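You operate a simulated robot arm through the tools that you are given. There is no shell and no other tool. Be economical: measure what you need, move in short steps, check, and stop when the job is done.

Carry out the task below with a simulated two-armed robot. There is one attempt and no reset: what you move stays moved.

Task
Pick up the red heater with one hand, pass it to the other hand and put it on the middle of the fitting bench. Put the 30 mm silver spacer from the press end of the repair bench on the high mat of the winding machine and the 20 mm silver spacer on the middle of the fitting bench. Take the grey test element and leave it on the pink sachet. Do these in any order. Set down upright: grey test element.

Only the result counts: the job must be done as asked and must still hold three seconds after the hand-in. Knocking over, shifting, dropping, spilling or breaking anything else fails it.

Robot
Two 7-joint arms with two-finger parallel grippers on one trunk, on a base that drives. Base frame: it is fixed to the floor where the robot stands at the start and does not move with it; the origin is under the middle of the robot, x ahead of it, y to its left, z up. Readings come in mm, degrees, newtons and seconds.
The left shoulder is at the start at [50, 168, 1132], the right one opposite. With the tool pointing down near the work surface each hand reaches from about 220 to 660 mm from the robot's upright axis, wherever it stands, measured 20 degrees to its own side. Places, roughly: grey test element [4000, -1000, 1000]; high mat of the winding machine [-1900, -3700, 1000]; middle of the fitting bench [1300, -600, 900]; pink sachet [4250, -1500, 1000]. Payload 1.57 kg a hand.
Tool frame (each hand has its own): the origin (TCP) lies between the finger pads and is the grasp point; the fingertips stand 30 mm ahead of it; z points along the fingers, y is the line along which they close. Largest opening 80 mm; finger width 17, thickness 12; the body of the gripper, 40 by 82 mm, starts 80 mm behind the TCP.
Orientation is that of the tool frame in the base frame, as a unit quaternion [x, y, z, w]. With the fingers straight down and closing along the base's y, the tool's x points along the base's -x, its y along +y and its z along -z.

Tools
- The arms move only by the tool move_arm. It takes "left_steps", "right_steps" or both (then of equal length, played together; a hand with none holds still); each is a list of rows, each a list of 7 numbers: the shift along the tool's x, y, z in mm, then the turn, a rotation vector about the tool's x, y, z in degrees, then the gripper command, from -1 (shut) to 1 (fully open), values between in proportion. In form: [[x, y, z, wx, wy, wz, claw], ...]. A call has 1 to 20 rows; each row is the pose to reach, as a shift and turn from the pose commanded when the call began, along the tool's axes at that moment. A row lasts 0.2 s, in which the tool goes at most 50 mm and 8.6 degrees; a call with a longer step from one row to the next is refused whole, and so is a gripper value outside its range. A pose out of reach is approached as far as the arm can. The call stops where the force on the tool passes 40 N (or 10 N more than at its start, if that is more) or the arm is blocked; 0.2 s more then pass. The fingers move at their own pace (about 45 mm/s each) and stop on an object; they squeeze with about 31 N. The grip force told is the motor's: it shows also when the fingers shut on nothing. Time passes only in rows, and 0.2 s behind the last, so rows that repeat a pose let the fingers close. It gives the time, the measured TCP pose, the force on the tool (base axes), the opening and the grip force at its end, in the units of the frame above (readings bear some noise), with the torque about the TCP (base axes, N m) and any sound that the robot's microphone picked up.
- Cameras (640 x 400 px; columns grow to the right, rows downward): "scene" is now at [127, 9.9, 1339.9]; the picture's right is [0.11, -0.99, 0.00], its down [-0.60, -0.06, -0.80] and it looks along [0.79, 0.08, -0.61] (base axes); focal length 264 px, centre (320, 200). "left" rides on the left gripper at [72, 7, -122] in its tool frame; the picture's right is [-0.09, 1.00, 0.00], its down [-0.84, -0.08, -0.54] and it looks along [-0.54, -0.05, 0.84] (tool axes); focal length 238 px, centre (320, 200). "right" rides on the right gripper at [72, -7, -122] in its tool frame; the picture's right is [0.09, 1.00, 0.00], its down [-0.84, 0.08, -0.54] and it looks along [-0.54, 0.05, 0.84] (tool axes); focal length 238 px, centre (320, 200). There is no depth. A picture from a camera that has moved, and an enlarged one, comes with that camera's place and axes in the base frame and with its lens.
- capture(camera): a new picture of that camera. No time passes.
- slide_trunk(by): slides the trunk up (or, below 0, down) by that many mm; the arms and the scene camera ride with it, the base frame stays. It gives what a move gives, with no picture.
- drive_base(legs): drives the robot by 1 to 6 legs, each [ahead, left, turn to the left] in mm, mm and degrees, along the robot's own axes; the way and the turn of a leg run together, so that a leg with both is an arc; at most 1500 mm and 180 degrees a leg. The arms and the cameras ride along, it lands a little off, and it stops where it bumps. It gives what a move gives.
- turn_head(pan, tilt): turns the head with the scene camera to pan (to the left, within 80 degrees either way) and tilt (down, from -29 to 69), counted from straight ahead of the robot. It gives what a move gives.
- zoom(camera, box): a new picture of the part [left, top, right, bottom] of that camera's present view, enlarged. No time passes.
- finish_job(): hands the job in; it is judged then, once.

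Go step by step. Nothing tells you exact positions but the pictures and the camera data: compare them with the known pose of the tool, close in by small moves and look again before you grip or let go. The budget is 165 turns and 118 pictures, counting those below and the enlarged ones. Unless the task says otherwise, let go and move clear before handing in, and close with one line.

The tools are called after "Call:" by a JSON object that holds its "name" and its "arguments". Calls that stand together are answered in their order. move_arm: Moves the arms, as the interface text tells. Its arguments: {"type":"object","properties":{"left_steps":{"type":"array"},"right_steps":{"type":"array"}},"required":[]} The other tools are called the same way: slide_trunk (by) slides the trunk up or down; drive_base (legs) drives the base; turn_head (pan, tilt) turns the head that bears the scene camera; capture (camera) takes a picture; zoom (camera, box) takes an enlarged picture of a part of a camera's view; finish_job () hands the job in.

At the start:

```text
time: 0.0
left_position: [466.1, 298.5, 1104.0]
left_tcp_rot: [-0.001, 1.0, 0.0, 0.0]
left_ft_force: [0.4, -1.1, 0.3]
left_torque: [0.0, 0.01, 0.0]
left_finger_gap: 79.9
left_grasp_force: 0.0
right_position: [404.0, -75.4, 1086.9]
right_tcp_rot: [0.0, 1.0, 0.0, 0.001]
right_ft_force: [0.0, -0.5, 1.6]
right_torque: [-0.01, -0.02, -0.03]
right_finger_gap: 80.1
right_grasp_force: 0.0
trunk travel left (down, up): [-300.0, 143.0]
robot x, y, heading: [-2.0, -3.0, -0.3]
head pan, tilt: [6.0, 37.3]
```

scene: 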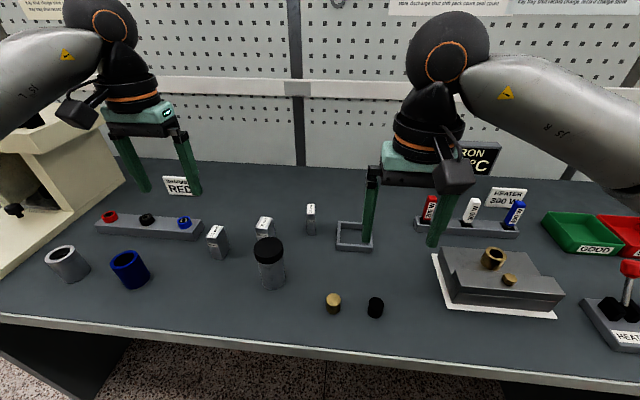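
right: 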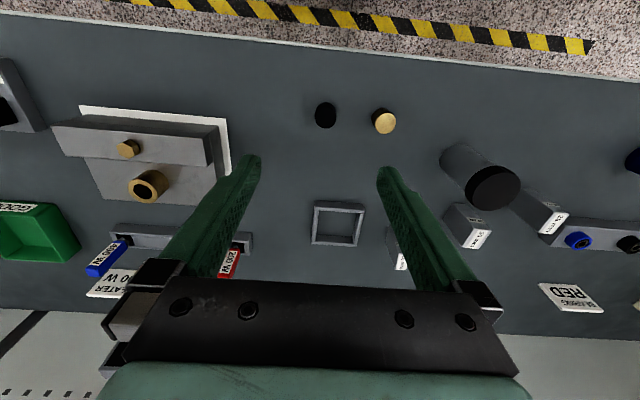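
left: 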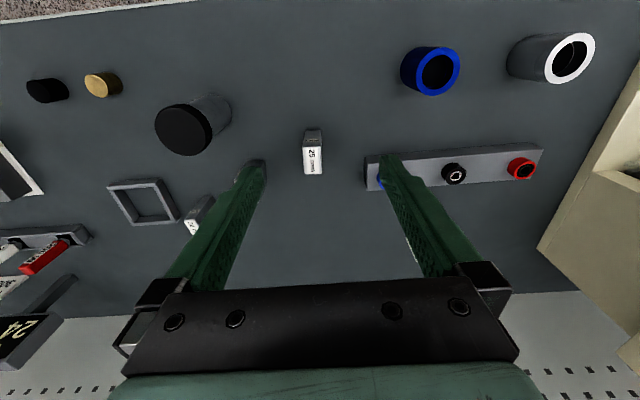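

I see the repair bench with heaters in a rack, three silver spacers, and a beige press at the left. I'll zoom in to read labels and look around.

Call:
{"name": "zoom", "arguments": {"camera": "scene", "box": [190, 180, 350, 280]}}

Call:
{"name": "zoom", "arguments": {"camera": "scene", "box": [390, 160, 550, 260]}}

Call:
{"name": "zoom", "arguments": {"camera": "left", "box": [100, 80, 340, 230]}}

Call:
{"name": "zoom", "arguments": {"camera": "right", "box": [380, 120, 640, 282]}}

```text
4.00 times, centred on (270, 230) of scene
camera zoom: at [127.0, 9.9, 1339.9], right [0.11, -0.99, 0.0], down [-0.6, -0.06, -0.8], along [0.79, 0.08, -0.61], focal length 1058 px, centre (520, 80)
```

zoom: 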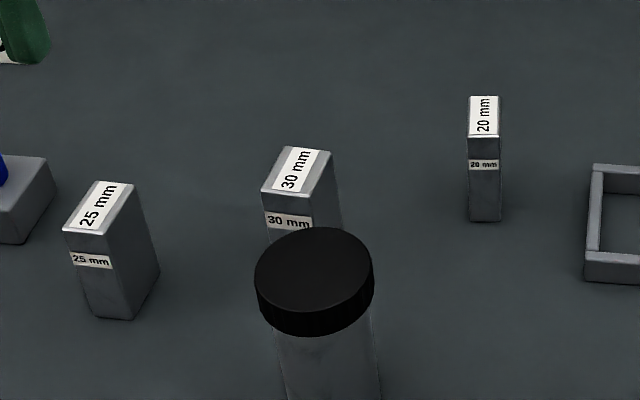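

```text
4.00 times, centred on (470, 210) of scene
camera zoom: at [127.0, 9.9, 1339.9], right [0.11, -0.99, 0.0], down [-0.6, -0.06, -0.8], along [0.79, 0.08, -0.61], focal length 1058 px, centre (-280, 160)
```

zoom: 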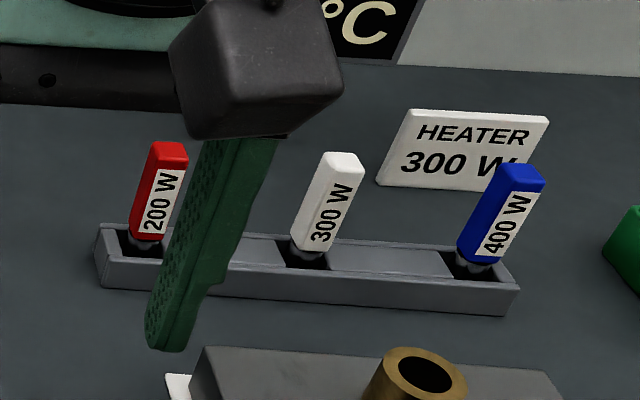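

```text
2.67 times, centred on (220, 155) of left
camera zoom: at [394.6, 304.8, 1227.9], right [0.09, 1.0, 0.0], down [0.84, -0.08, 0.54], along [0.54, -0.05, -0.84], focal length 636 px, centre (587, 320)
```

zoom: 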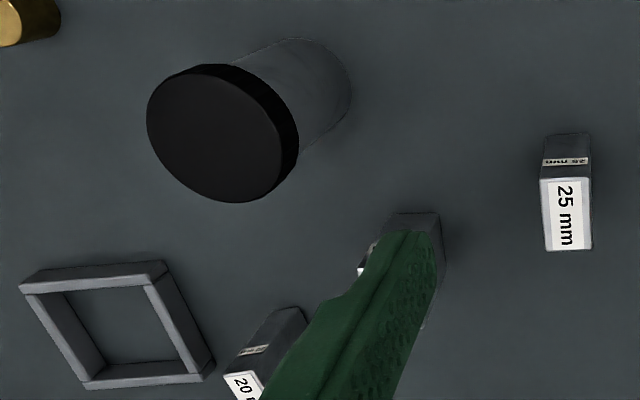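

```text
2.46 times, centred on (510, 201) of right
camera zoom: at [332.3, -81.0, 1209.8], right [-0.09, 1.0, 0.0], down [0.84, 0.08, 0.54], along [0.54, 0.05, -0.84], focal length 587 px, centre (-148, 198)
```

zoom: 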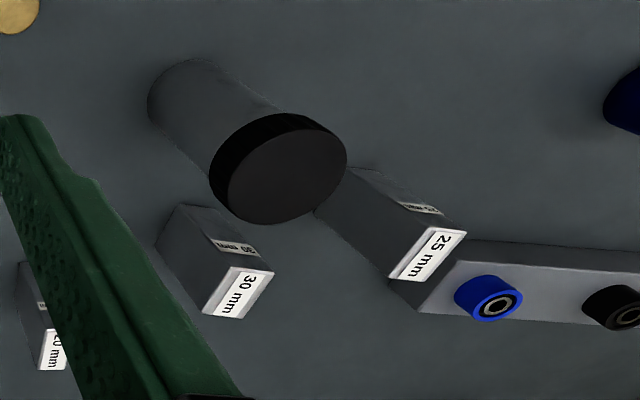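

The spacers are legible: 25, 30 and 20 mm. Now I'll look around the room to find the other places.

Call:
{"name": "turn_head", "arguments": {"pan": -60, "tilt": 15}}

Call:
{"name": "capture", "arguments": {"camera": "scene"}}

Call:
{"name": "turn_head", "arguments": {"pan": 0, "tilt": 5}}

Call:
{"name": "capture", "arguments": {"camera": "scene"}}

Call:
{"name": "turn_head", "arguments": {"pan": 60, "tilt": 15}}

Call:
{"name": "capture", "arguments": {"camera": "scene"}}

```text
time: 1.4
left_position: [465.6, 299.6, 1104.3]
left_tcp_rot: [-0.001, 1.0, 0.0, 0.0]
left_ft_force: [0.9, -0.4, -0.1]
left_torque: [0.01, 0.0, -0.03]
left_finger_gap: 80.1
left_grasp_force: 0.0
right_position: [404.2, -74.6, 1087.5]
right_tcp_rot: [0.0, 1.0, 0.0, 0.0]
right_ft_force: [-0.1, 0.6, 0.2]
right_torque: [0.01, 0.02, 0.02]
right_finger_gap: 79.9
right_grasp_force: 0.1
trunk travel left (down, up): [-300.0, 143.0]
robot x, y, heading: [-2.3, 0.7, 0.2]
head pan, tilt: [-60.0, 15.0]
```

```text
110 pictures are left
camera scene: at [87.4, -80.1, 1375.4], right [-0.87, -0.5, 0.0], down [-0.13, 0.22, -0.97], along [0.48, -0.84, -0.26], focal length 264 px, centre (320, 200)
```

scene: 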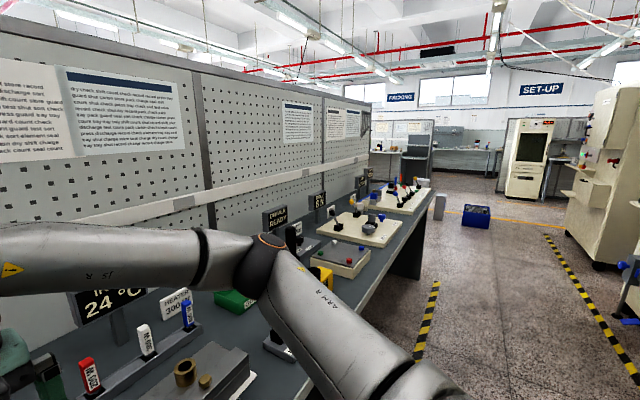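

```text
time: 2.7
left_position: [465.7, 298.9, 1104.1]
left_tcp_rot: [0.0, 1.0, 0.0, 0.0]
left_ft_force: [0.3, 0.5, 0.3]
left_torque: [-0.01, 0.03, -0.01]
left_finger_gap: 79.9
left_grasp_force: 0.0
right_position: [403.7, -73.7, 1086.7]
right_tcp_rot: [0.0, 1.0, 0.0, 0.0]
right_ft_force: [0.3, 0.1, 0.0]
right_torque: [0.02, -0.01, 0.01]
right_finger_gap: 80.2
right_grasp_force: 0.0
trunk travel left (down, up): [-300.0, 143.0]
robot x, y, heading: [1.1, 2.2, 0.0]
head pan, tilt: [0.0, 5.0]
```

```text
109 pictures are left
camera scene: at [132.5, 0.8, 1391.6], right [0.0, -1.0, 0.0], down [-0.09, 0.0, -1.0], along [1.0, 0.0, -0.09], focal length 264 px, centre (320, 200)
```

scene: 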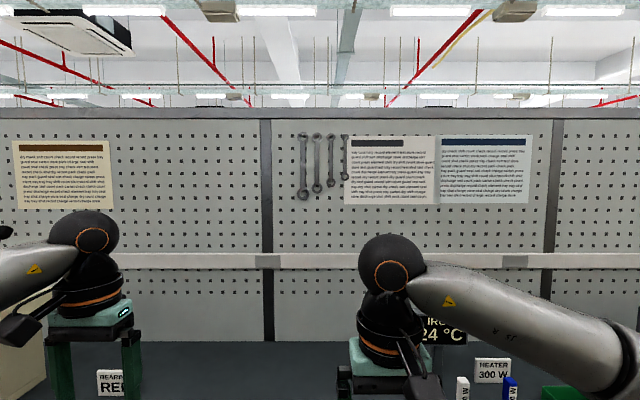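

```text
time: 4.0
left_position: [465.8, 298.2, 1104.0]
left_tcp_rot: [-0.001, 1.0, 0.0, 0.0]
left_ft_force: [0.0, 1.1, -0.6]
left_torque: [-0.01, 0.02, -0.01]
left_finger_gap: 80.2
left_grasp_force: 0.0
right_position: [403.5, -74.1, 1086.9]
right_tcp_rot: [0.001, 1.0, -0.001, 0.001]
right_ft_force: [-0.8, -0.4, -0.6]
right_torque: [-0.03, 0.01, -0.04]
right_finger_gap: 79.9
right_grasp_force: 0.0
trunk travel left (down, up): [-300.0, 143.0]
robot x, y, heading: [0.8, -1.8, 0.0]
head pan, tilt: [60.0, 15.0]
```

```text
108 pictures are left
camera scene: at [87.4, 81.7, 1375.4], right [0.87, -0.5, 0.0], down [-0.13, -0.22, -0.97], along [0.48, 0.84, -0.26], focal length 264 px, centre (320, 200)
```

scene: 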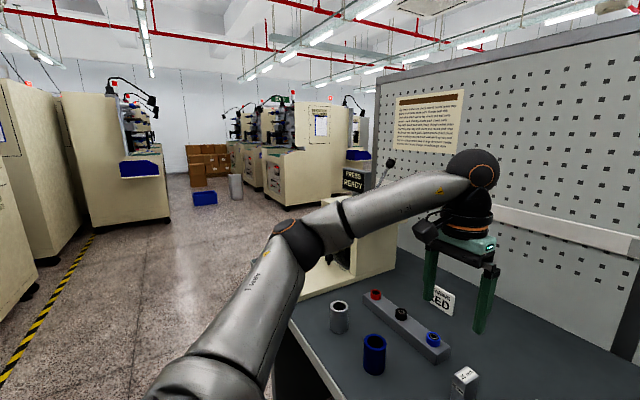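

The fitting bench lies behind the pegboard, so I'll need to drive around. First I check my clearance to the bench edge, because the red heater (about [660,-207]) is slightly out of reach.

Call:
{"name": "turn_head", "arguments": {"pan": 0, "tilt": 69}}

Call:
{"name": "capture", "arguments": {"camera": "scene"}}

```text
time: 5.3
left_position: [464.8, 298.4, 1104.3]
left_tcp_rot: [-0.001, 1.0, 0.0, 0.0]
left_ft_force: [0.0, -0.4, -0.8]
left_torque: [-0.01, 0.02, -0.01]
left_finger_gap: 79.8
left_grasp_force: 0.1
right_position: [403.3, -75.7, 1086.5]
right_tcp_rot: [-0.001, 1.0, 0.0, 0.0]
right_ft_force: [-0.7, 0.9, -0.1]
right_torque: [0.02, -0.01, -0.03]
right_finger_gap: 80.0
right_grasp_force: 0.0
trunk travel left (down, up): [-300.0, 143.0]
robot x, y, heading: [3.9, -1.3, -0.1]
head pan, tilt: [0.0, 68.8]
```

```text
107 pictures are left
camera scene: at [96.6, 0.8, 1299.7], right [0.0, -1.0, 0.0], down [-0.93, 0.0, -0.36], along [0.36, 0.0, -0.93], focal length 264 px, centre (320, 200)
```

scene: 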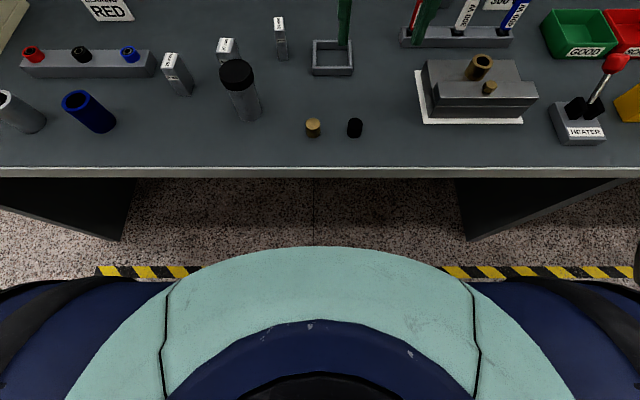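

There's room: the body front is at about x=180 and the bench edge at about 327. I'll drive ahead 80 mm and move the right hand over towards the heater for a closer look.

Call:
{"name": "drive_base", "arguments": {"legs": [[80, 0, 0]]}}

Call:
{"name": "move_arm", "arguments": {"right_steps": [[-40, -25, 0, 0, 0, 0, 1], [-70, -50, 0, 0, 0, 0, 1], [-80, -80, 0, 0, 0, 0, 1], [-80, -110, 0, 0, 0, 0, 1], [-80, -130, 0, 0, 0, 0, 1]]}}

Call:
{"name": "capture", "arguments": {"camera": "right"}}

Call:
{"name": "turn_head", "arguments": {"pan": 0, "tilt": 45}}

Call:
{"name": "capture", "arguments": {"camera": "scene"}}

```text
time: 6.3
left_position: [545.7, 300.9, 1104.3]
left_tcp_rot: [-0.001, 1.0, 0.0, -0.001]
left_ft_force: [0.1, 0.2, 0.6]
left_torque: [-0.02, 0.0, 0.02]
left_finger_gap: 80.1
left_grasp_force: 0.0
right_position: [485.0, -74.1, 1086.3]
right_tcp_rot: [0.0, 1.0, 0.001, -0.001]
right_ft_force: [0.6, 0.0, -0.1]
right_torque: [-0.03, 0.01, 0.01]
right_finger_gap: 80.1
right_grasp_force: 0.1
trunk travel left (down, up): [-300.0, 143.0]
robot x, y, heading: [84.3, 2.6, -0.1]
head pan, tilt: [0.0, 68.8]
```

```text
time: 7.5
left_position: [543.7, 298.9, 1104.8]
left_tcp_rot: [-0.001, 1.0, 0.0, 0.0]
left_ft_force: [1.3, -0.8, 0.0]
left_torque: [0.0, 0.02, 0.01]
left_finger_gap: 79.8
left_grasp_force: 0.1
right_position: [565.6, -204.1, 1087.4]
right_tcp_rot: [0.0, 1.0, -0.001, 0.0]
right_ft_force: [0.0, 0.9, 1.1]
right_torque: [0.0, 0.01, 0.02]
right_finger_gap: 79.9
right_grasp_force: 0.0
trunk travel left (down, up): [-300.0, 143.0]
robot x, y, heading: [82.9, 1.0, -0.1]
head pan, tilt: [0.0, 68.8]
```

```text
106 pictures are left
camera right: at [493.2, -209.9, 1209.8], right [-0.09, 1.0, 0.0], down [0.84, 0.08, 0.54], along [0.54, 0.05, -0.84], focal length 238 px, centre (320, 200)
```

right: 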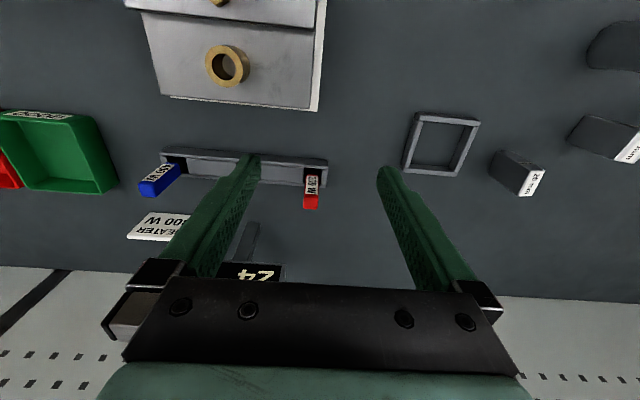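

```text
time: 8.4
left_position: [545.6, 298.9, 1104.0]
left_tcp_rot: [-0.002, 1.0, 0.0, 0.0]
left_ft_force: [0.2, -0.6, 0.9]
left_torque: [0.0, -0.01, 0.0]
left_finger_gap: 80.1
left_grasp_force: 0.1
right_position: [564.5, -202.1, 1087.2]
right_tcp_rot: [0.0, 1.0, 0.0, 0.0]
right_ft_force: [0.5, 0.4, 0.8]
right_torque: [0.0, -0.01, 0.03]
right_finger_gap: 79.9
right_grasp_force: 0.1
trunk travel left (down, up): [-300.0, 143.0]
robot x, y, heading: [82.0, 0.0, 0.0]
head pan, tilt: [0.0, 45.0]
```

```text
105 pictures are left
camera scene: at [202.4, 0.9, 1328.5], right [0.0, -1.0, 0.0], down [-0.71, 0.0, -0.71], along [0.71, 0.0, -0.71], focal length 264 px, centre (320, 200)
```

scene: 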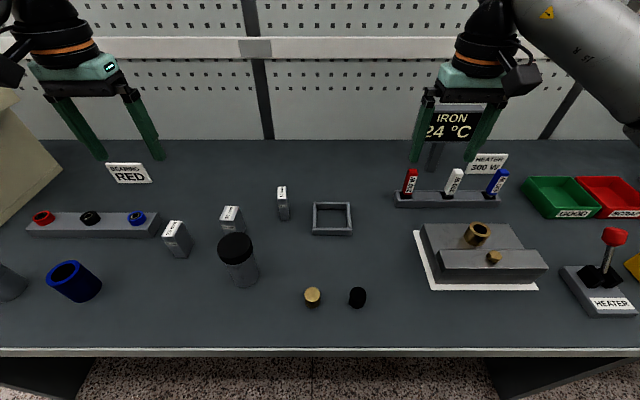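

I'll zoom in on the heaters from both cameras to triangulate.

Call:
{"name": "zoom", "arguments": {"camera": "scene", "box": [380, 150, 540, 250]}}

Call:
{"name": "zoom", "arguments": {"camera": "right", "box": [250, 130, 410, 230]}}

```text
4.00 times, centred on (460, 200) of scene
camera zoom: at [202.4, 0.9, 1328.5], right [0.0, -1.0, 0.0], down [-0.71, 0.0, -0.71], along [0.71, 0.0, -0.71], focal length 1058 px, centre (-240, 200)
```

zoom: 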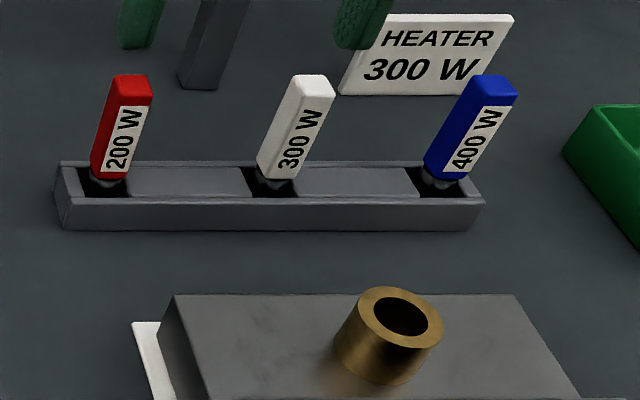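

```text
4.00 times, centred on (330, 180) of right
camera zoom: at [493.2, -209.2, 1210.0], right [-0.09, 1.0, 0.0], down [0.84, 0.08, 0.54], along [0.54, 0.05, -0.84], focal length 953 px, centre (280, 280)
```

zoom: 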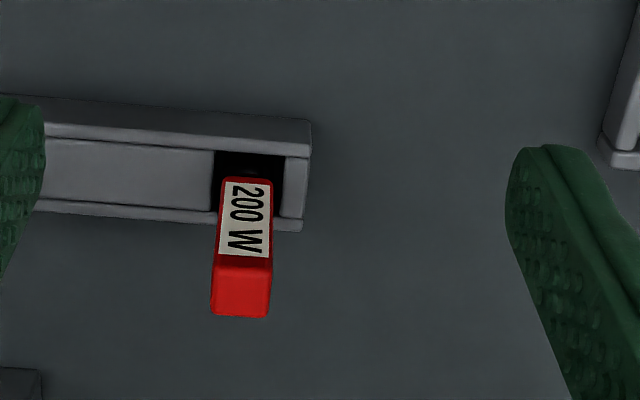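

The heater's top is at about [663,-206,956] with a width of about 18 mm. I'll go above it, then down to a TCP height of about 940.

Call:
{"name": "move_arm", "arguments": {"right_steps": [[-40, -1, 0, 0, 0, 0, 1], [-80, -3, 10, 0, 0, 0, 1], [-99, -3, 40, 0, 0, 0, 1], [-99, -3, 80, 0, 0, 0, 1], [-99, -3, 90, 0, 0, 0, 1]]}}

Call:
{"name": "capture", "arguments": {"camera": "right"}}

Call:
{"name": "zoom", "arguments": {"camera": "scene", "box": [380, 120, 540, 220]}}

```text
time: 9.6
left_position: [544.1, 300.6, 1104.2]
left_tcp_rot: [-0.001, 1.0, 0.0, 0.0]
left_ft_force: [0.4, 0.3, 0.3]
left_torque: [0.03, 0.01, 0.01]
left_finger_gap: 80.1
left_grasp_force: 0.1
right_position: [663.4, -208.9, 997.3]
right_tcp_rot: [0.0, 1.0, 0.0, 0.0]
right_ft_force: [-0.3, -0.4, 0.5]
right_torque: [0.0, 0.0, -0.01]
right_finger_gap: 79.9
right_grasp_force: 0.1
trunk travel left (down, up): [-300.0, 143.0]
robot x, y, heading: [81.0, 3.4, 0.1]
head pan, tilt: [0.0, 45.0]
```

```text
102 pictures are left
camera right: at [592.4, -215.7, 1119.4], right [-0.09, 1.0, 0.0], down [0.84, 0.08, 0.54], along [0.54, 0.05, -0.84], focal length 238 px, centre (320, 200)
```

right: 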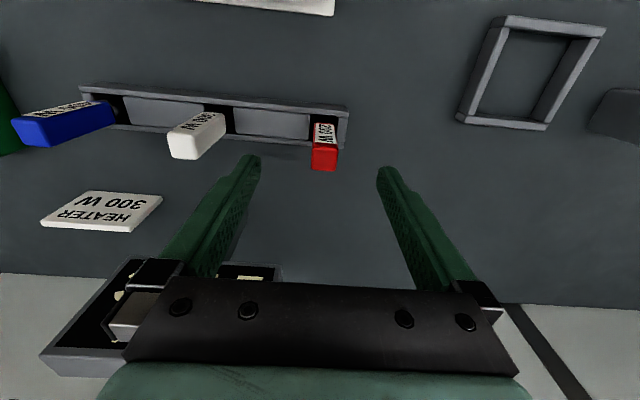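

```text
4.00 times, centred on (460, 170) of scene
camera zoom: at [202.4, 1.0, 1328.6], right [0.0, -1.0, 0.0], down [-0.71, 0.0, -0.71], along [0.71, 0.0, -0.71], focal length 1058 px, centre (-240, 320)
```

zoom: 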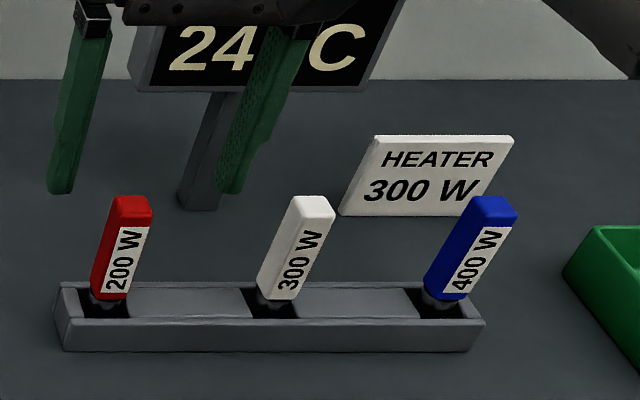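

Aligned within about 3 mm. Going down and gripping.

Call:
{"name": "move_arm", "arguments": {"right_steps": [[3, 2, 30, 0, 0, 0, 1], [3, 2, 57, 0, 0, 0, 1], [3, 2, 57, 0, 0, 0, 0.2], [3, 2, 57, 0, 0, 0, -0.5], [3, 2, 57, 0, 0, 0, -1], [3, 2, 57, 0, 0, 0, -1], [3, 2, 57, 0, 0, 0, -1]]}}

Call:
{"name": "capture", "arguments": {"camera": "right"}}

```text
time: 11.2
left_position: [545.4, 299.8, 1104.0]
left_tcp_rot: [-0.001, 1.0, 0.0, 0.0]
left_ft_force: [0.2, 0.0, 0.2]
left_torque: [0.0, 0.0, 0.01]
left_finger_gap: 80.0
left_grasp_force: 0.2
right_position: [662.5, -204.8, 939.0]
right_tcp_rot: [0.0, 1.0, 0.0, 0.0]
right_ft_force: [-0.9, -0.8, -0.3]
right_torque: [0.03, 0.05, -0.02]
right_finger_gap: 19.6
right_grasp_force: 24.8
trunk travel left (down, up): [-300.0, 143.0]
robot x, y, heading: [75.8, 1.7, 0.3]
head pan, tilt: [0.0, 45.0]
```

```text
100 pictures are left
camera right: at [589.7, -211.8, 1062.7], right [-0.09, 1.0, 0.0], down [0.84, 0.08, 0.54], along [0.54, 0.05, -0.84], focal length 238 px, centre (320, 200)
```

right: 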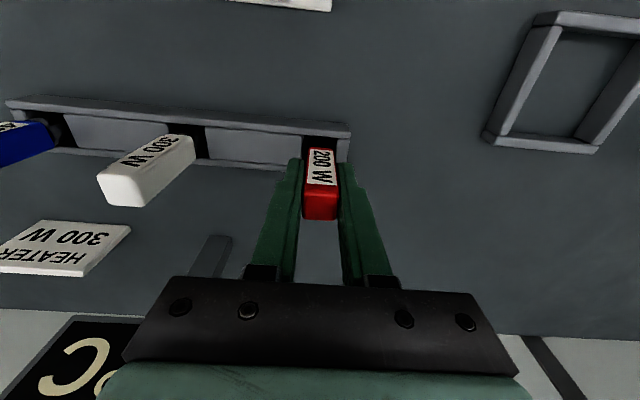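

Gripped at about 19.6 mm. Lifting straight up.

Call:
{"name": "move_arm", "arguments": {"right_steps": [[0, 0, -20, 0, 0, 0, -1], [0, 0, -50, 0, 0, 0, -1], [0, 0, -90, 0, 0, 0, -1], [0, 0, -130, 0, 0, 0, -1], [0, 0, -170, 0, 0, 0, -1], [40, 0, -200, 0, 0, 0, -1], [80, 0, -210, 0, 0, 0, -1]]}}

Call:
{"name": "capture", "arguments": {"camera": "scene"}}

```text
time: 12.8
left_position: [544.9, 299.1, 1104.4]
left_tcp_rot: [-0.001, 1.0, 0.0, 0.0]
left_ft_force: [-0.4, 0.6, 0.4]
left_torque: [0.0, -0.02, 0.03]
left_finger_gap: 79.9
left_grasp_force: 0.0
right_position: [582.3, -205.4, 1149.0]
right_tcp_rot: [0.0, 1.0, 0.0, 0.001]
right_ft_force: [-0.6, 1.0, -0.6]
right_torque: [0.03, 0.0, 0.02]
right_finger_gap: 19.1
right_grasp_force: 31.0
trunk travel left (down, up): [-300.0, 143.0]
robot x, y, heading: [83.8, -2.4, -0.1]
head pan, tilt: [0.0, 45.0]
```

```text
99 pictures are left
camera scene: at [202.0, 0.8, 1328.6], right [0.0, -1.0, 0.0], down [-0.71, 0.0, -0.71], along [0.71, 0.0, -0.71], focal length 264 px, centre (320, 200)
```

scene: 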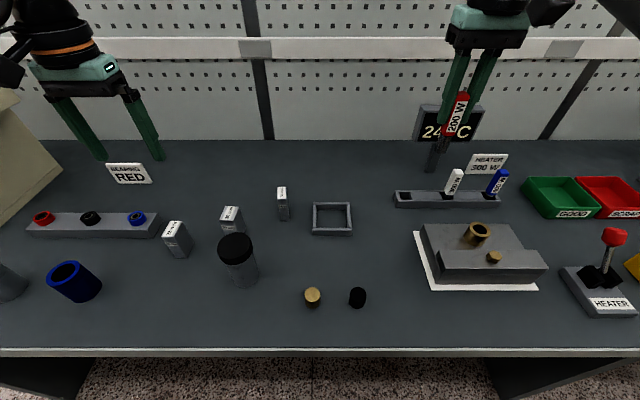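

Call:
{"name": "zoom", "arguments": {"camera": "scene", "box": [410, 80, 506, 140]}}

```text
6.67 times, centred on (458, 110) of scene
camera zoom: at [202.0, 0.8, 1328.6], right [0.0, -1.0, 0.0], down [-0.71, 0.0, -0.71], along [0.71, 0.0, -0.71], focal length 1763 px, centre (-600, 800)
```

zoom: 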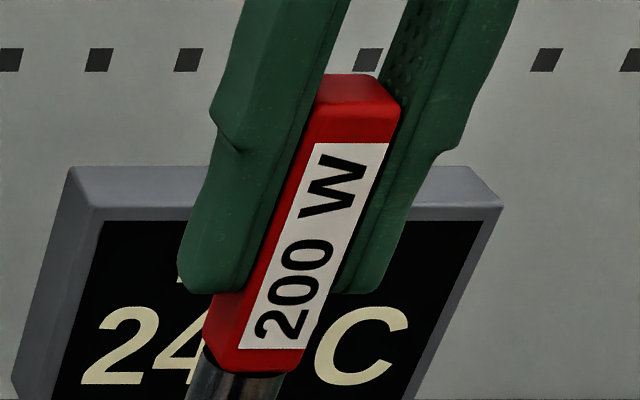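

Call:
{"name": "zoom", "arguments": {"camera": "scene", "box": [400, 110, 496, 170]}}

```text
6.67 times, centred on (448, 140) of scene
camera zoom: at [202.0, 0.8, 1328.6], right [0.0, -1.0, 0.0], down [-0.71, 0.0, -0.71], along [0.71, 0.0, -0.71], focal length 1763 px, centre (-533, 600)
```

zoom: 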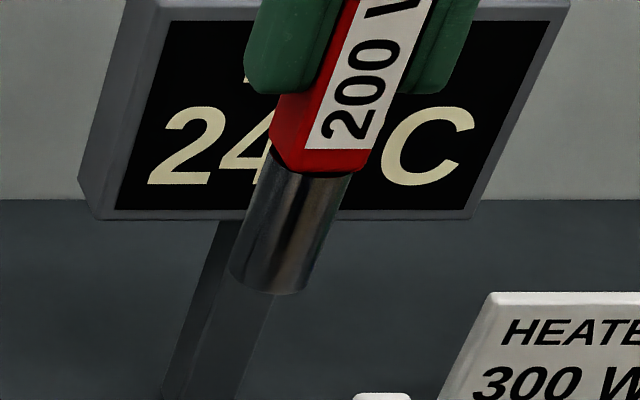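

The heater is about 100 mm long with a steel shaft at the bottom end. I'll turn the right hand so the heater points to the left, and turn the left hand by 90° so it can take the shaft from above.

Call:
{"name": "move_arm", "arguments": {"right_steps": [[6, 9, 0, -8.2, 0, 0, -1], [12, 18, 0, -16.4, 0, 0, -1], [18, 27, 0, -24.6, 0, 0, -1], [24, 36, 0, -32.8, 0, 0, -1], [30, 45, 0, -41, 0, 0, -1], [36, 54, 0, -49.2, 0, 0, -1], [42, 63, 0, -57.4, 0, 0, -1], [48, 72, 0, -65.6, 0, 0, -1], [54, 81, 0, -73.8, 0, 0, -1], [60, 90, 0, -82, 0, 0, -1], [62, 95, 0, -90, 0, 0, -1]], "left_steps": [[3, -13, -14, 0, 0, 8.2, 1], [5, -26, -28, 0, 0, 16.4, 1], [8, -39, -42, 0, 0, 24.6, 1], [10, -52, -56, 0, 0, 32.8, 1], [13, -65, -70, 0, 0, 41, 1], [15, -78, -84, 0, 0, 49.2, 1], [18, -91, -98, 0, 0, 57.4, 1], [20, -104, -112, 0, 0, 65.6, 1], [23, -117, -126, 0, 0, 73.8, 1], [25, -130, -140, 0, 0, 82, 1], [25, -149, -146, 0, 0, 90, 1]]}}

Call:
{"name": "turn_head", "arguments": {"pan": 0, "tilt": 35}}

Call:
{"name": "capture", "arguments": {"camera": "scene"}}

Call:
{"name": "capture", "arguments": {"camera": "left"}}

```text
time: 15.2
left_position: [367.0, 73.0, 1174.2]
left_tcp_rot: [0.704, 0.71, -0.001, 0.002]
left_ft_force: [-0.9, -0.7, -0.4]
left_torque: [0.03, 0.01, 0.0]
left_finger_gap: 80.1
left_grasp_force: 0.1
left hand out of reach, approached as far as the arm can: row 5, 6, 7, 8, 9, 10, 11
right_position: [518.1, -111.9, 1150.0]
right_tcp_rot: [0.0, 0.706, 0.708, 0.0]
right_ft_force: [0.7, 0.5, -1.2]
right_torque: [-0.02, 0.01, 0.03]
right_finger_gap: 19.4
right_grasp_force: 31.0
trunk travel left (down, up): [-300.0, 143.0]
robot x, y, heading: [83.2, 1.3, -0.0]
head pan, tilt: [0.0, 45.0]
```

```text
time: 15.9
left_position: [367.2, 74.2, 1173.7]
left_tcp_rot: [0.704, 0.71, 0.0, 0.002]
left_ft_force: [-0.6, -0.3, 1.0]
left_torque: [0.02, -0.02, 0.04]
left_finger_gap: 80.2
left_grasp_force: 0.1
right_position: [519.9, -111.0, 1150.3]
right_tcp_rot: [0.0, 0.707, 0.707, 0.001]
right_ft_force: [-0.6, 0.5, -0.5]
right_torque: [-0.05, -0.04, -0.02]
right_finger_gap: 19.1
right_grasp_force: 30.6
trunk travel left (down, up): [-300.0, 143.0]
robot x, y, heading: [80.9, -3.9, -0.0]
head pan, tilt: [0.0, 35.0]
```

```text
96 pictures are left
camera scene: at [209.2, 0.9, 1343.3], right [0.0, -1.0, 0.0], down [-0.57, 0.0, -0.82], along [0.82, 0.0, -0.57], focal length 264 px, centre (320, 200)
```

scene: 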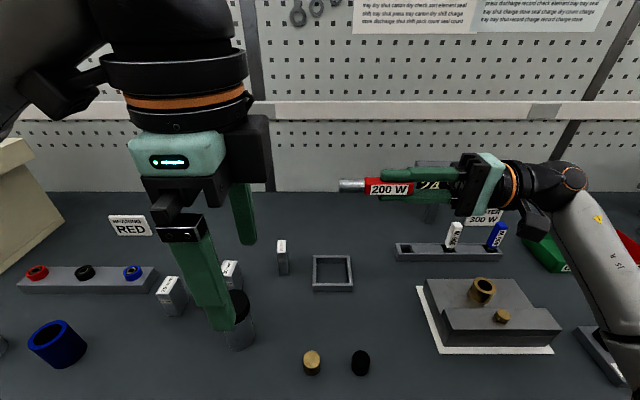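

```text
95 pictures are left
camera left: at [375.0, 146.5, 1296.7], right [1.0, -0.08, 0.0], down [-0.07, -0.84, 0.54], along [-0.04, -0.54, -0.84], focal length 238 px, centre (320, 200)
```

left: 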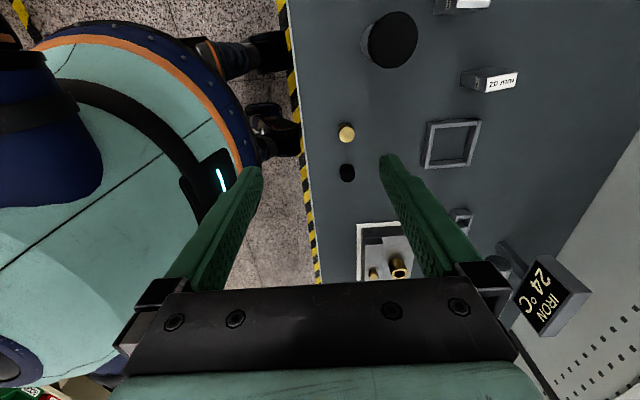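

The left hand can't go that high with the fingers down. I'll lower the right hand to z≈1060 and probe the left hand's commanded pose with a small downward step.

Call:
{"name": "move_arm", "arguments": {"right_steps": [[0, -30, 0, 0, 0, 0, -1], [0, -60, 0, 0, 0, 0, -1], [0, -90, 0, 0, 0, 0, -1]], "left_steps": [[0, 0, 10, 0, 0, 0, 1], [0, 0, 20, 0, 0, 0, 1], [0, 0, 30, 0, 0, 0, 1]]}}

```text
time: 16.7
left_position: [364.8, 74.6, 1142.0]
left_tcp_rot: [0.707, 0.707, 0.0, 0.0]
left_ft_force: [0.2, -0.8, 0.6]
left_torque: [0.02, 0.02, 0.0]
left_finger_gap: 80.0
left_grasp_force: 0.1
right_position: [517.5, -111.7, 1059.3]
right_tcp_rot: [-0.001, 0.707, 0.707, 0.0]
right_ft_force: [0.2, 0.2, -1.0]
right_torque: [-0.02, -0.01, 0.01]
right_finger_gap: 19.4
right_grasp_force: 31.2
trunk travel left (down, up): [-300.0, 143.0]
robot x, y, heading: [80.4, -0.9, -0.0]
head pan, tilt: [0.0, 35.0]
```

The commanded pose is the actual one, good. Now I'll bring the left hand above the shaft at about [520,-49].

Call:
{"name": "move_arm", "arguments": {"left_steps": [[-15, 40, 5, 0, 0, 0, 1], [-40, 80, 10, 0, 0, 0, 1], [-70, 120, 12, 0, 0, 0, 1], [-100, 150, 12, 0, 0, 0, 1], [-124, 154, 12, 0, 0, 0, 1]]}}

Call:
{"name": "capture", "arguments": {"camera": "left"}}

Call:
{"name": "capture", "arguments": {"camera": "scene"}}

```text
time: 17.9
left_position: [407.2, -25.4, 1104.4]
left_tcp_rot: [0.705, 0.709, 0.0, 0.001]
left_ft_force: [-0.8, 0.2, -0.1]
left_torque: [0.02, 0.04, -0.01]
left_finger_gap: 79.9
left_grasp_force: 0.1
left hand out of reach, approached as far as the arm can: row 1, 2, 3, 4, 5
right_position: [516.8, -110.5, 1058.8]
right_tcp_rot: [0.0, 0.707, 0.707, 0.001]
right_ft_force: [-0.2, 0.3, -1.5]
right_torque: [-0.02, -0.03, -0.01]
right_finger_gap: 19.6
right_grasp_force: 31.3
trunk travel left (down, up): [-300.0, 143.0]
robot x, y, heading: [80.2, 1.0, -0.1]
head pan, tilt: [0.0, 35.0]
```

```text
94 pictures are left
camera left: at [414.2, 46.4, 1227.9], right [1.0, -0.09, 0.0], down [-0.07, -0.84, 0.54], along [-0.05, -0.54, -0.84], focal length 238 px, centre (320, 200)
```

left: 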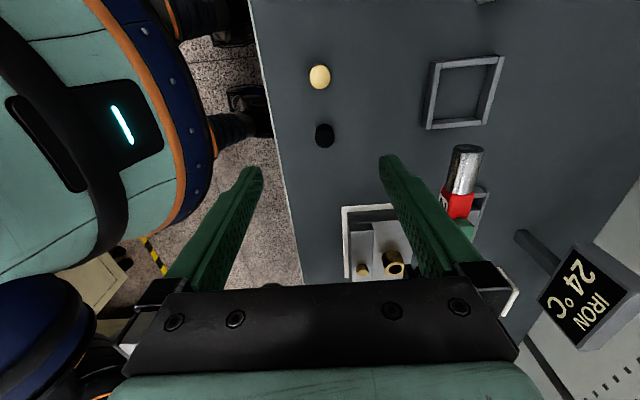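

```text
93 pictures are left
camera scene: at [209.2, 1.3, 1343.4], right [0.0, -1.0, 0.0], down [-0.57, 0.0, -0.82], along [0.82, 0.0, -0.57], focal length 264 px, centre (320, 200)
```

scene: 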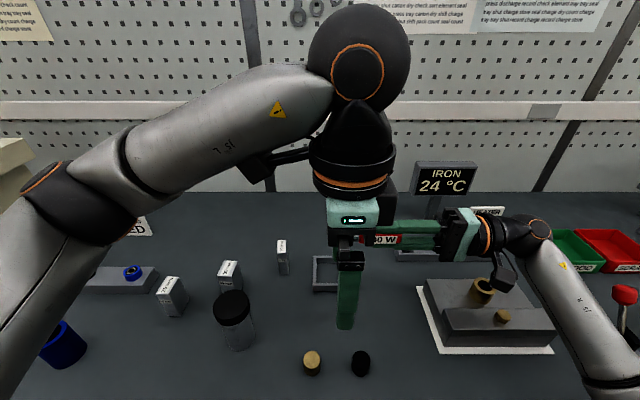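

The left arm is limited when it's rotated 90° and across the body. I'll use a 45° compromise: the left hand backs off and un-rotates 45°, and the right hand points forward-left.

Call:
{"name": "move_arm", "arguments": {"left_steps": [[40, 0, 0, 0, 0, -7.5, 1], [80, 10, 0, 0, 0, -15, 1], [120, 30, 0, 0, 0, -22.5, 1], [155, 50, 0, 0, 0, -30, 1], [190, 75, 0, 0, 0, -37.5, 1], [225, 93, 0, 0, 0, -45, 1]]}}

Call:
{"name": "move_arm", "arguments": {"right_steps": [[4, -3, 21, 0, -7.5, 0, -1], [8, -6, 42, 0, -15, 0, -1], [12, -9, 63, 0, -22.5, 0, -1], [16, -12, 84, 0, -30, 0, -1], [20, -16, 105, 0, -37.5, 0, -1], [22, -19, 126, 0, -45, 0, -1]]}}

Call:
{"name": "capture", "arguments": {"camera": "scene"}}

```text
time: 19.3
left_position: [500.8, 203.1, 1112.2]
left_tcp_rot: [0.381, 0.925, 0.0, 0.0]
left_ft_force: [-0.5, 0.5, 0.4]
left_torque: [-0.03, 0.0, 0.02]
left_finger_gap: 79.8
left_grasp_force: 0.0
right_position: [516.9, -110.5, 1057.9]
right_tcp_rot: [0.0, 0.708, 0.706, 0.0]
right_ft_force: [0.6, -0.7, -0.6]
right_torque: [-0.01, 0.01, -0.01]
right_finger_gap: 19.1
right_grasp_force: 31.4
trunk travel left (down, up): [-300.0, 143.0]
robot x, y, heading: [82.3, 2.3, -0.0]
head pan, tilt: [0.0, 35.0]
```

```text
time: 20.7
left_position: [500.6, 202.6, 1111.8]
left_tcp_rot: [0.382, 0.924, 0.0, 0.0]
left_ft_force: [0.4, 0.4, 0.0]
left_torque: [0.0, 0.01, 0.0]
left_finger_gap: 80.0
left_grasp_force: 0.1
right_position: [497.2, 15.6, 1040.2]
right_tcp_rot: [0.271, 0.653, 0.654, 0.27]
right_ft_force: [-0.2, 0.2, -0.9]
right_torque: [-0.02, 0.05, 0.01]
right_finger_gap: 19.2
right_grasp_force: 30.9
trunk travel left (down, up): [-300.0, 143.0]
robot x, y, heading: [80.0, -0.2, 0.1]
head pan, tilt: [0.0, 35.0]
```

```text
92 pictures are left
camera scene: at [209.0, 1.4, 1343.4], right [0.0, -1.0, 0.0], down [-0.57, 0.0, -0.82], along [0.82, 0.0, -0.57], focal length 264 px, centre (320, 200)
```

scene: 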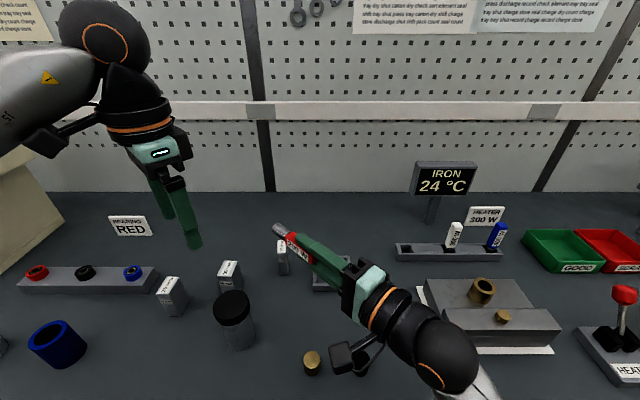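

I need the left hand's closing axis across the heater, so I rotate it by -90° about its tool axis.

Call:
{"name": "move_arm", "arguments": {"left_steps": [[0, 0, 0, 0, 0, -8.3, 1], [0, 0, 0, 0, 0, -16.6, 1], [0, 0, 0, 0, 0, -24.9, 1], [0, 0, 0, 0, 0, -33.2, 1], [0, 0, 0, 0, 0, -41.5, 1], [0, 0, 0, 0, 0, -49.8, 1], [0, 0, 0, 0, 0, -58.1, 1], [0, 0, 0, 0, 0, -66.4, 1], [0, 0, 0, 0, 0, -74.7, 1], [0, 0, 0, 0, 0, -83, 1], [0, 0, 0, 0, 0, -90, 1]]}}

```text
time: 23.1
left_position: [503.8, 195.7, 1108.7]
left_tcp_rot: [-0.385, 0.923, 0.0, 0.0]
left_ft_force: [-0.5, -0.7, 1.2]
left_torque: [-0.03, -0.01, 0.02]
left_finger_gap: 80.1
left_grasp_force: 0.1
right_position: [497.7, 13.5, 1041.6]
right_tcp_rot: [0.271, 0.653, 0.653, 0.27]
right_ft_force: [-0.4, -0.4, -0.9]
right_torque: [-0.06, 0.02, 0.04]
right_finger_gap: 19.4
right_grasp_force: 31.0
trunk travel left (down, up): [-300.0, 143.0]
robot x, y, heading: [79.2, -1.2, 0.2]
head pan, tilt: [0.0, 35.0]
```

Call:
{"name": "move_arm", "arguments": {"left_steps": [[20, -30, 0, 0, 0, 0, 1], [40, -65, 0, 0, 0, 0, 1], [60, -100, 5, 0, 0, 0, 1], [70, -123, 8, 0, 0, 0, 1]]}}

Call:
{"name": "capture", "arguments": {"camera": "left"}}

Call:
{"name": "capture", "arguments": {"camera": "scene"}}

```text
time: 24.1
left_position: [538.9, 58.5, 1099.1]
left_tcp_rot: [-0.383, 0.924, 0.0, -0.001]
left_ft_force: [0.6, 0.1, 0.4]
left_torque: [0.01, 0.0, 0.0]
left_finger_gap: 80.0
left_grasp_force: 0.0
right_position: [498.1, 14.0, 1039.2]
right_tcp_rot: [0.271, 0.654, 0.653, 0.271]
right_ft_force: [1.0, 0.2, -0.5]
right_torque: [0.01, -0.01, 0.02]
right_finger_gap: 19.4
right_grasp_force: 31.0
trunk travel left (down, up): [-300.0, 143.0]
robot x, y, heading: [80.6, -0.1, 0.1]
head pan, tilt: [0.0, 35.0]
```

```text
91 pictures are left
camera left: at [485.3, 11.1, 1222.3], right [-0.64, 0.77, 0.0], down [0.65, 0.54, 0.54], along [0.42, 0.35, -0.84], focal length 238 px, centre (320, 200)
```

left: 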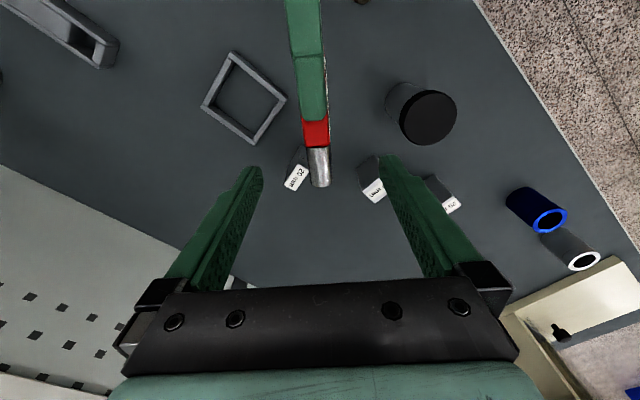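

```text
90 pictures are left
camera scene: at [209.2, 0.6, 1343.4], right [0.0, -1.0, 0.0], down [-0.57, 0.0, -0.82], along [0.82, 0.0, -0.57], focal length 264 px, centre (320, 200)
```

scene: 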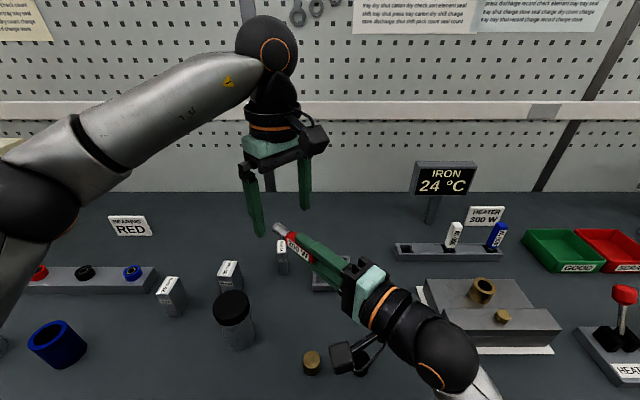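

The shaft lies between the left fingers, about 9 mm further out. I'll adjust, descend and close the left hand.

Call:
{"name": "move_arm", "arguments": {"left_steps": [[-9, -1, 15, 0, 0, 0, 1], [-9, -1, 46, 0, 0, 0, 1], [-9, -1, 46, 0, 0, 0, 0.2], [-9, -1, 46, 0, 0, 0, -0.5], [-9, -1, 46, 0, 0, 0, -1], [-9, -1, 46, 0, 0, 0, -1], [-9, -1, 46, 0, 0, 0, -1]]}}

Call:
{"name": "capture", "arguments": {"camera": "left"}}

```text
time: 25.7
left_position: [548.3, 63.1, 1053.5]
left_tcp_rot: [-0.383, 0.924, 0.001, -0.001]
left_ft_force: [-6.4, 3.4, -0.5]
left_torque: [0.35, -0.28, -0.39]
left_finger_gap: 19.0
left_grasp_force: 24.4
right_position: [497.9, 14.1, 1041.4]
right_tcp_rot: [0.271, 0.654, 0.653, 0.271]
right_ft_force: [5.2, -3.1, 0.8]
right_torque: [-0.34, 0.34, -0.02]
right_finger_gap: 19.2
right_grasp_force: 30.9
trunk travel left (down, up): [-300.0, 143.0]
robot x, y, heading: [81.5, -1.8, 0.1]
head pan, tilt: [0.0, 35.0]
```

```text
89 pictures are left
camera left: at [494.3, 17.0, 1177.1], right [-0.64, 0.77, 0.0], down [0.65, 0.54, 0.54], along [0.42, 0.35, -0.84], focal length 238 px, centre (320, 200)
```

left: 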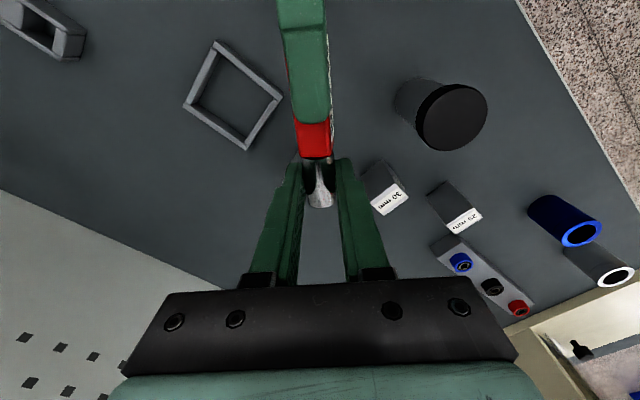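

The left hand has the shaft. I'll hold a moment, then open the right hand and back it off along its own axis.

Call:
{"name": "move_arm", "arguments": {"right_steps": [[0, 0, 0, 0, 0, 0, -1], [0, 0, 0, 0, 0, 0, -0.3], [0, 0, 0, 0, 0, 0, 0.2], [0, 0, 0, 0, 0, 0, 0.2], [0, 0, -20, 0, 0, 0, 0.2], [0, 0, -50, 0, 0, 0, 0.2], [0, 0, -80, 0, 0, 0, 0.2]], "left_steps": [[0, 0, 0, 0, 0, 0, -1], [0, 0, 0, 0, 0, 0, -1], [0, 0, 0, 0, 0, 0, -1], [0, 0, 0, 0, 0, 0, -1], [0, 0, 0, 0, 0, 0, -1], [0, 0, 0, 0, 0, 0, -1], [0, 0, 0, 0, 0, 0, -1]]}}

Call:
{"name": "capture", "arguments": {"camera": "scene"}}

```text
time: 27.3
left_position: [548.0, 63.6, 1053.3]
left_tcp_rot: [-0.383, 0.924, 0.0, 0.0]
left_ft_force: [-0.6, 0.8, 0.0]
left_torque: [0.03, -0.02, -0.02]
left_finger_gap: 18.0
left_grasp_force: 30.9
right_position: [464.4, -32.5, 1026.6]
right_tcp_rot: [0.27, 0.653, 0.654, 0.271]
right_ft_force: [0.5, -0.4, 0.2]
right_torque: [-0.02, 0.03, 0.0]
right_finger_gap: 48.0
right_grasp_force: 0.0
right hand out of reach, approached as far as the arm can: row 6, 7
trunk travel left (down, up): [-300.0, 143.0]
robot x, y, heading: [80.8, 2.0, -0.2]
head pan, tilt: [0.0, 35.0]
```

```text
88 pictures are left
camera scene: at [209.0, 0.6, 1343.4], right [0.0, -1.0, 0.0], down [-0.57, 0.0, -0.82], along [0.82, 0.0, -0.57], focal length 264 px, centre (320, 200)
```

scene: 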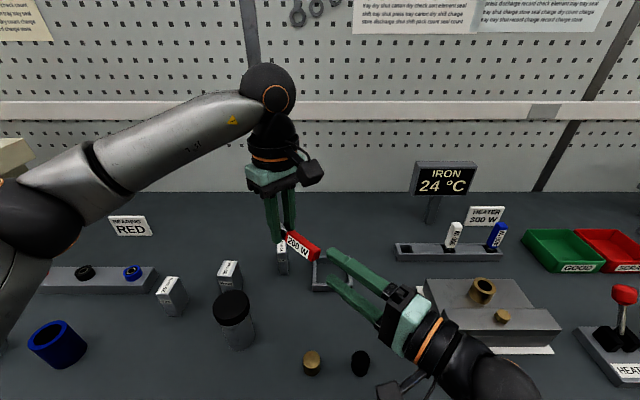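

The handover worked: the left hand holds the heater alone. Now I clear the right hand to the right, return it to fingers-down, and move the left hand away.

Call:
{"name": "move_arm", "arguments": {"right_steps": [[-20, 0, -20, 0, 7.5, 0, 0.2], [-45, 5, -45, 0, 15, 0, 0.6], [-70, 10, -70, 0, 22.5, 0, 1], [-90, 15, -90, 0, 30, 0, 1], [-106, 20, -106, 0, 37.5, 0, 1], [-110, 30, -110, 0, 45, 0, 1]], "left_steps": [[0, 0, -5, 0, 0, 0, -1], [-15, 35, -12, 0, 0, 0, -1], [-30, 70, -20, 0, 0, 0, -1], [-50, 110, -28, 0, 0, 0, -1], [-70, 150, -35, 0, 0, 0, -1], [-84, 180, -37, 0, 0, 0, -1]]}}

Call:
{"name": "move_arm", "arguments": {"right_steps": [[0, 5, 0, 8.2, 0, 0, 1], [0, 10, 0, 16.4, 0, 0, 1], [0, 15, 0, 24.6, 0, 0, 1], [0, 20, 0, 32.8, 0, 0, 1], [0, 20, 0, 41, 0, 0, 1], [0, 20, 0, 49.2, 0, 0, 1], [0, 20, 0, 57.4, 0, 0, 1], [0, 20, 0, 65.6, 0, 0, 1], [0, 20, 0, 73.8, 0, 0, 1], [0, 20, 0, 82, 0, 0, 1], [0, 20, 0, 90, 0, 0, 1]]}}

Call:
{"name": "capture", "arguments": {"camera": "scene"}}

```text
time: 28.7
left_position: [479.8, 252.0, 1094.4]
left_tcp_rot: [-0.383, 0.924, 0.0, 0.001]
left_ft_force: [1.1, -0.9, -0.9]
left_torque: [0.0, -0.02, -0.01]
left_finger_gap: 18.2
left_grasp_force: 31.1
right_position: [462.4, -189.0, 1055.2]
right_tcp_rot: [0.002, 0.707, 0.707, -0.004]
right_ft_force: [1.7, -0.3, 5.4]
right_torque: [-0.59, -0.01, 0.12]
right_finger_gap: 80.0
right_grasp_force: 0.1
right hand out of reach, approached as far as the arm can: row 2
trunk travel left (down, up): [-300.0, 143.0]
robot x, y, heading: [78.5, 1.0, 0.1]
head pan, tilt: [0.0, 35.0]
```

```text
time: 31.2
left_position: [479.9, 251.5, 1094.2]
left_tcp_rot: [-0.384, 0.923, 0.0, 0.0]
left_ft_force: [-1.4, 0.5, -0.9]
left_torque: [0.03, -0.02, -0.02]
left_finger_gap: 18.1
left_grasp_force: 30.8
right_position: [378.8, -26.6, 1013.2]
right_tcp_rot: [0.035, 0.991, 0.129, -0.004]
right_ft_force: [-0.1, 1.1, 0.3]
right_torque: [0.02, -0.03, 0.0]
right_finger_gap: 79.8
right_grasp_force: 0.0
right hand out of reach, approached as far as the arm can: row 1, 2, 3, 4, 5, 6, 7, 8, 9, 10, 11
trunk travel left (down, up): [-300.0, 143.0]
robot x, y, heading: [79.7, 2.4, 0.0]
head pan, tilt: [0.0, 35.0]
stopped in row 11 (right hand): the arm was blocked; the commanded pose is now the measured one
```

```text
87 pictures are left
camera scene: at [208.1, 3.6, 1341.2], right [0.03, -1.0, 0.0], down [-0.59, -0.02, -0.8], along [0.8, 0.03, -0.59], focal length 264 px, centre (320, 200)
```

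scene: 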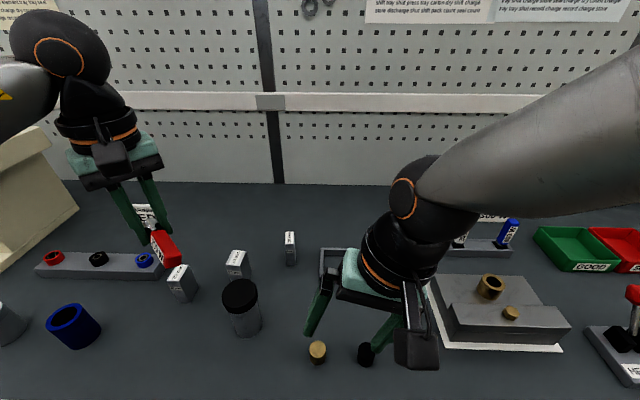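

The right arm brushed the robot's head while turning. I'll move the right hand forward and to the right to free it and finish straightening.

Call:
{"name": "move_arm", "arguments": {"right_steps": [[-30, -30, -10, 0, 0, 0, 1], [-60, -60, -20, 0, 0, 0, 1], [-90, -90, -30, 0, 0, 0, 1], [-110, -120, -35, 7, 0, 0, 1], [-120, -140, -40, 15, 0, -4, 1]]}}

Call:
{"name": "capture", "arguments": {"camera": "scene"}}

```text
refused: row 5 steps farther than a row can; nothing moved
```

```text
86 pictures are left
camera scene: at [208.1, 3.6, 1341.2], right [0.03, -1.0, 0.0], down [-0.59, -0.02, -0.8], along [0.8, 0.03, -0.59], focal length 264 px, centre (320, 200)
```

scene: 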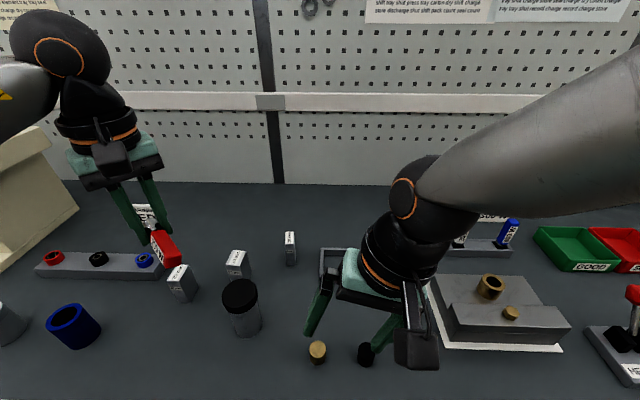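

Call:
{"name": "move_arm", "arguments": {"right_steps": [[-30, -30, -10, 0, 0, 0, 1], [-60, -60, -20, 0, 0, 0, 1], [-90, -90, -30, 5, 0, -1, 1], [-110, -120, -35, 10, 0, -2, 1], [-120, -140, -40, 15, 0, -4, 1]]}}

```text
time: 32.3
left_position: [479.6, 251.3, 1093.7]
left_tcp_rot: [-0.384, 0.923, 0.0, -0.002]
left_ft_force: [-0.2, 0.4, -0.6]
left_torque: [0.01, 0.0, -0.02]
left_finger_gap: 17.9
left_grasp_force: 31.1
right_position: [333.1, -50.7, 981.2]
right_tcp_rot: [0.034, 0.993, 0.111, -0.015]
right_ft_force: [0.2, 0.6, 0.0]
right_torque: [0.02, -0.01, -0.01]
right_finger_gap: 80.0
right_grasp_force: 0.1
right hand out of reach, approached as far as the arm can: row 1, 2, 3, 4, 5
trunk travel left (down, up): [-300.0, 143.0]
robot x, y, heading: [81.4, 1.6, -0.0]
head pan, tilt: [0.0, 35.0]
stopped in row 5 (right hand): the arm was blocked; the commanded pose is now the measured one
```

The right arm's configuration is stuck at a joint limit. I'll go back towards the earlier reachable pose (fingers to +y at [518,-112,1080]) and retrace.

Call:
{"name": "move_arm", "arguments": {"right_steps": [[-15, -2, -15, -3, 0, 0, 1], [-30, -4, -30, -8, 0, 0, 1], [-50, -6, -45, -16, 0, 0, 1], [-70, -8, -60, -24, 0, 0, 1], [-90, -10, -75, -32, 0, 0, 1], [-110, -13, -85, -40, 0, 0, 1], [-130, -16, -95, -48, 0, 0, 1], [-150, -19, -103, -56, 0, 0, 1], [-170, -21, -108, -64, 0, 0, 1], [-186, -23, -110, -72, 0, 0, 1]]}}

Call:
{"name": "capture", "arguments": {"camera": "scene"}}

```text
time: 34.5
left_position: [480.4, 250.6, 1093.8]
left_tcp_rot: [-0.384, 0.924, -0.001, 0.0]
left_ft_force: [-0.7, -0.6, -1.0]
left_torque: [0.05, -0.02, -0.02]
left_finger_gap: 18.1
left_grasp_force: 30.7
right_position: [517.2, -111.8, 1077.2]
right_tcp_rot: [0.037, 0.737, 0.675, 0.008]
right_ft_force: [-0.1, -0.3, -0.6]
right_torque: [-0.01, -0.02, 0.0]
right_finger_gap: 80.1
right_grasp_force: 0.1
right hand out of reach, approached as far as the arm can: row 1, 2, 3, 4, 5, 6, 7, 8
trunk travel left (down, up): [-300.0, 143.0]
robot x, y, heading: [79.4, -0.8, 0.0]
head pan, tilt: [0.0, 35.0]
```

```text
85 pictures are left
camera scene: at [209.4, 0.5, 1343.3], right [0.0, -1.0, 0.0], down [-0.57, 0.0, -0.82], along [0.82, 0.0, -0.57], focal length 264 px, centre (320, 200)
```

scene: 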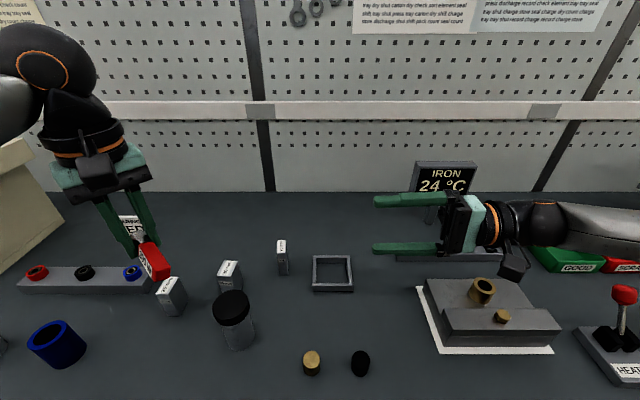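

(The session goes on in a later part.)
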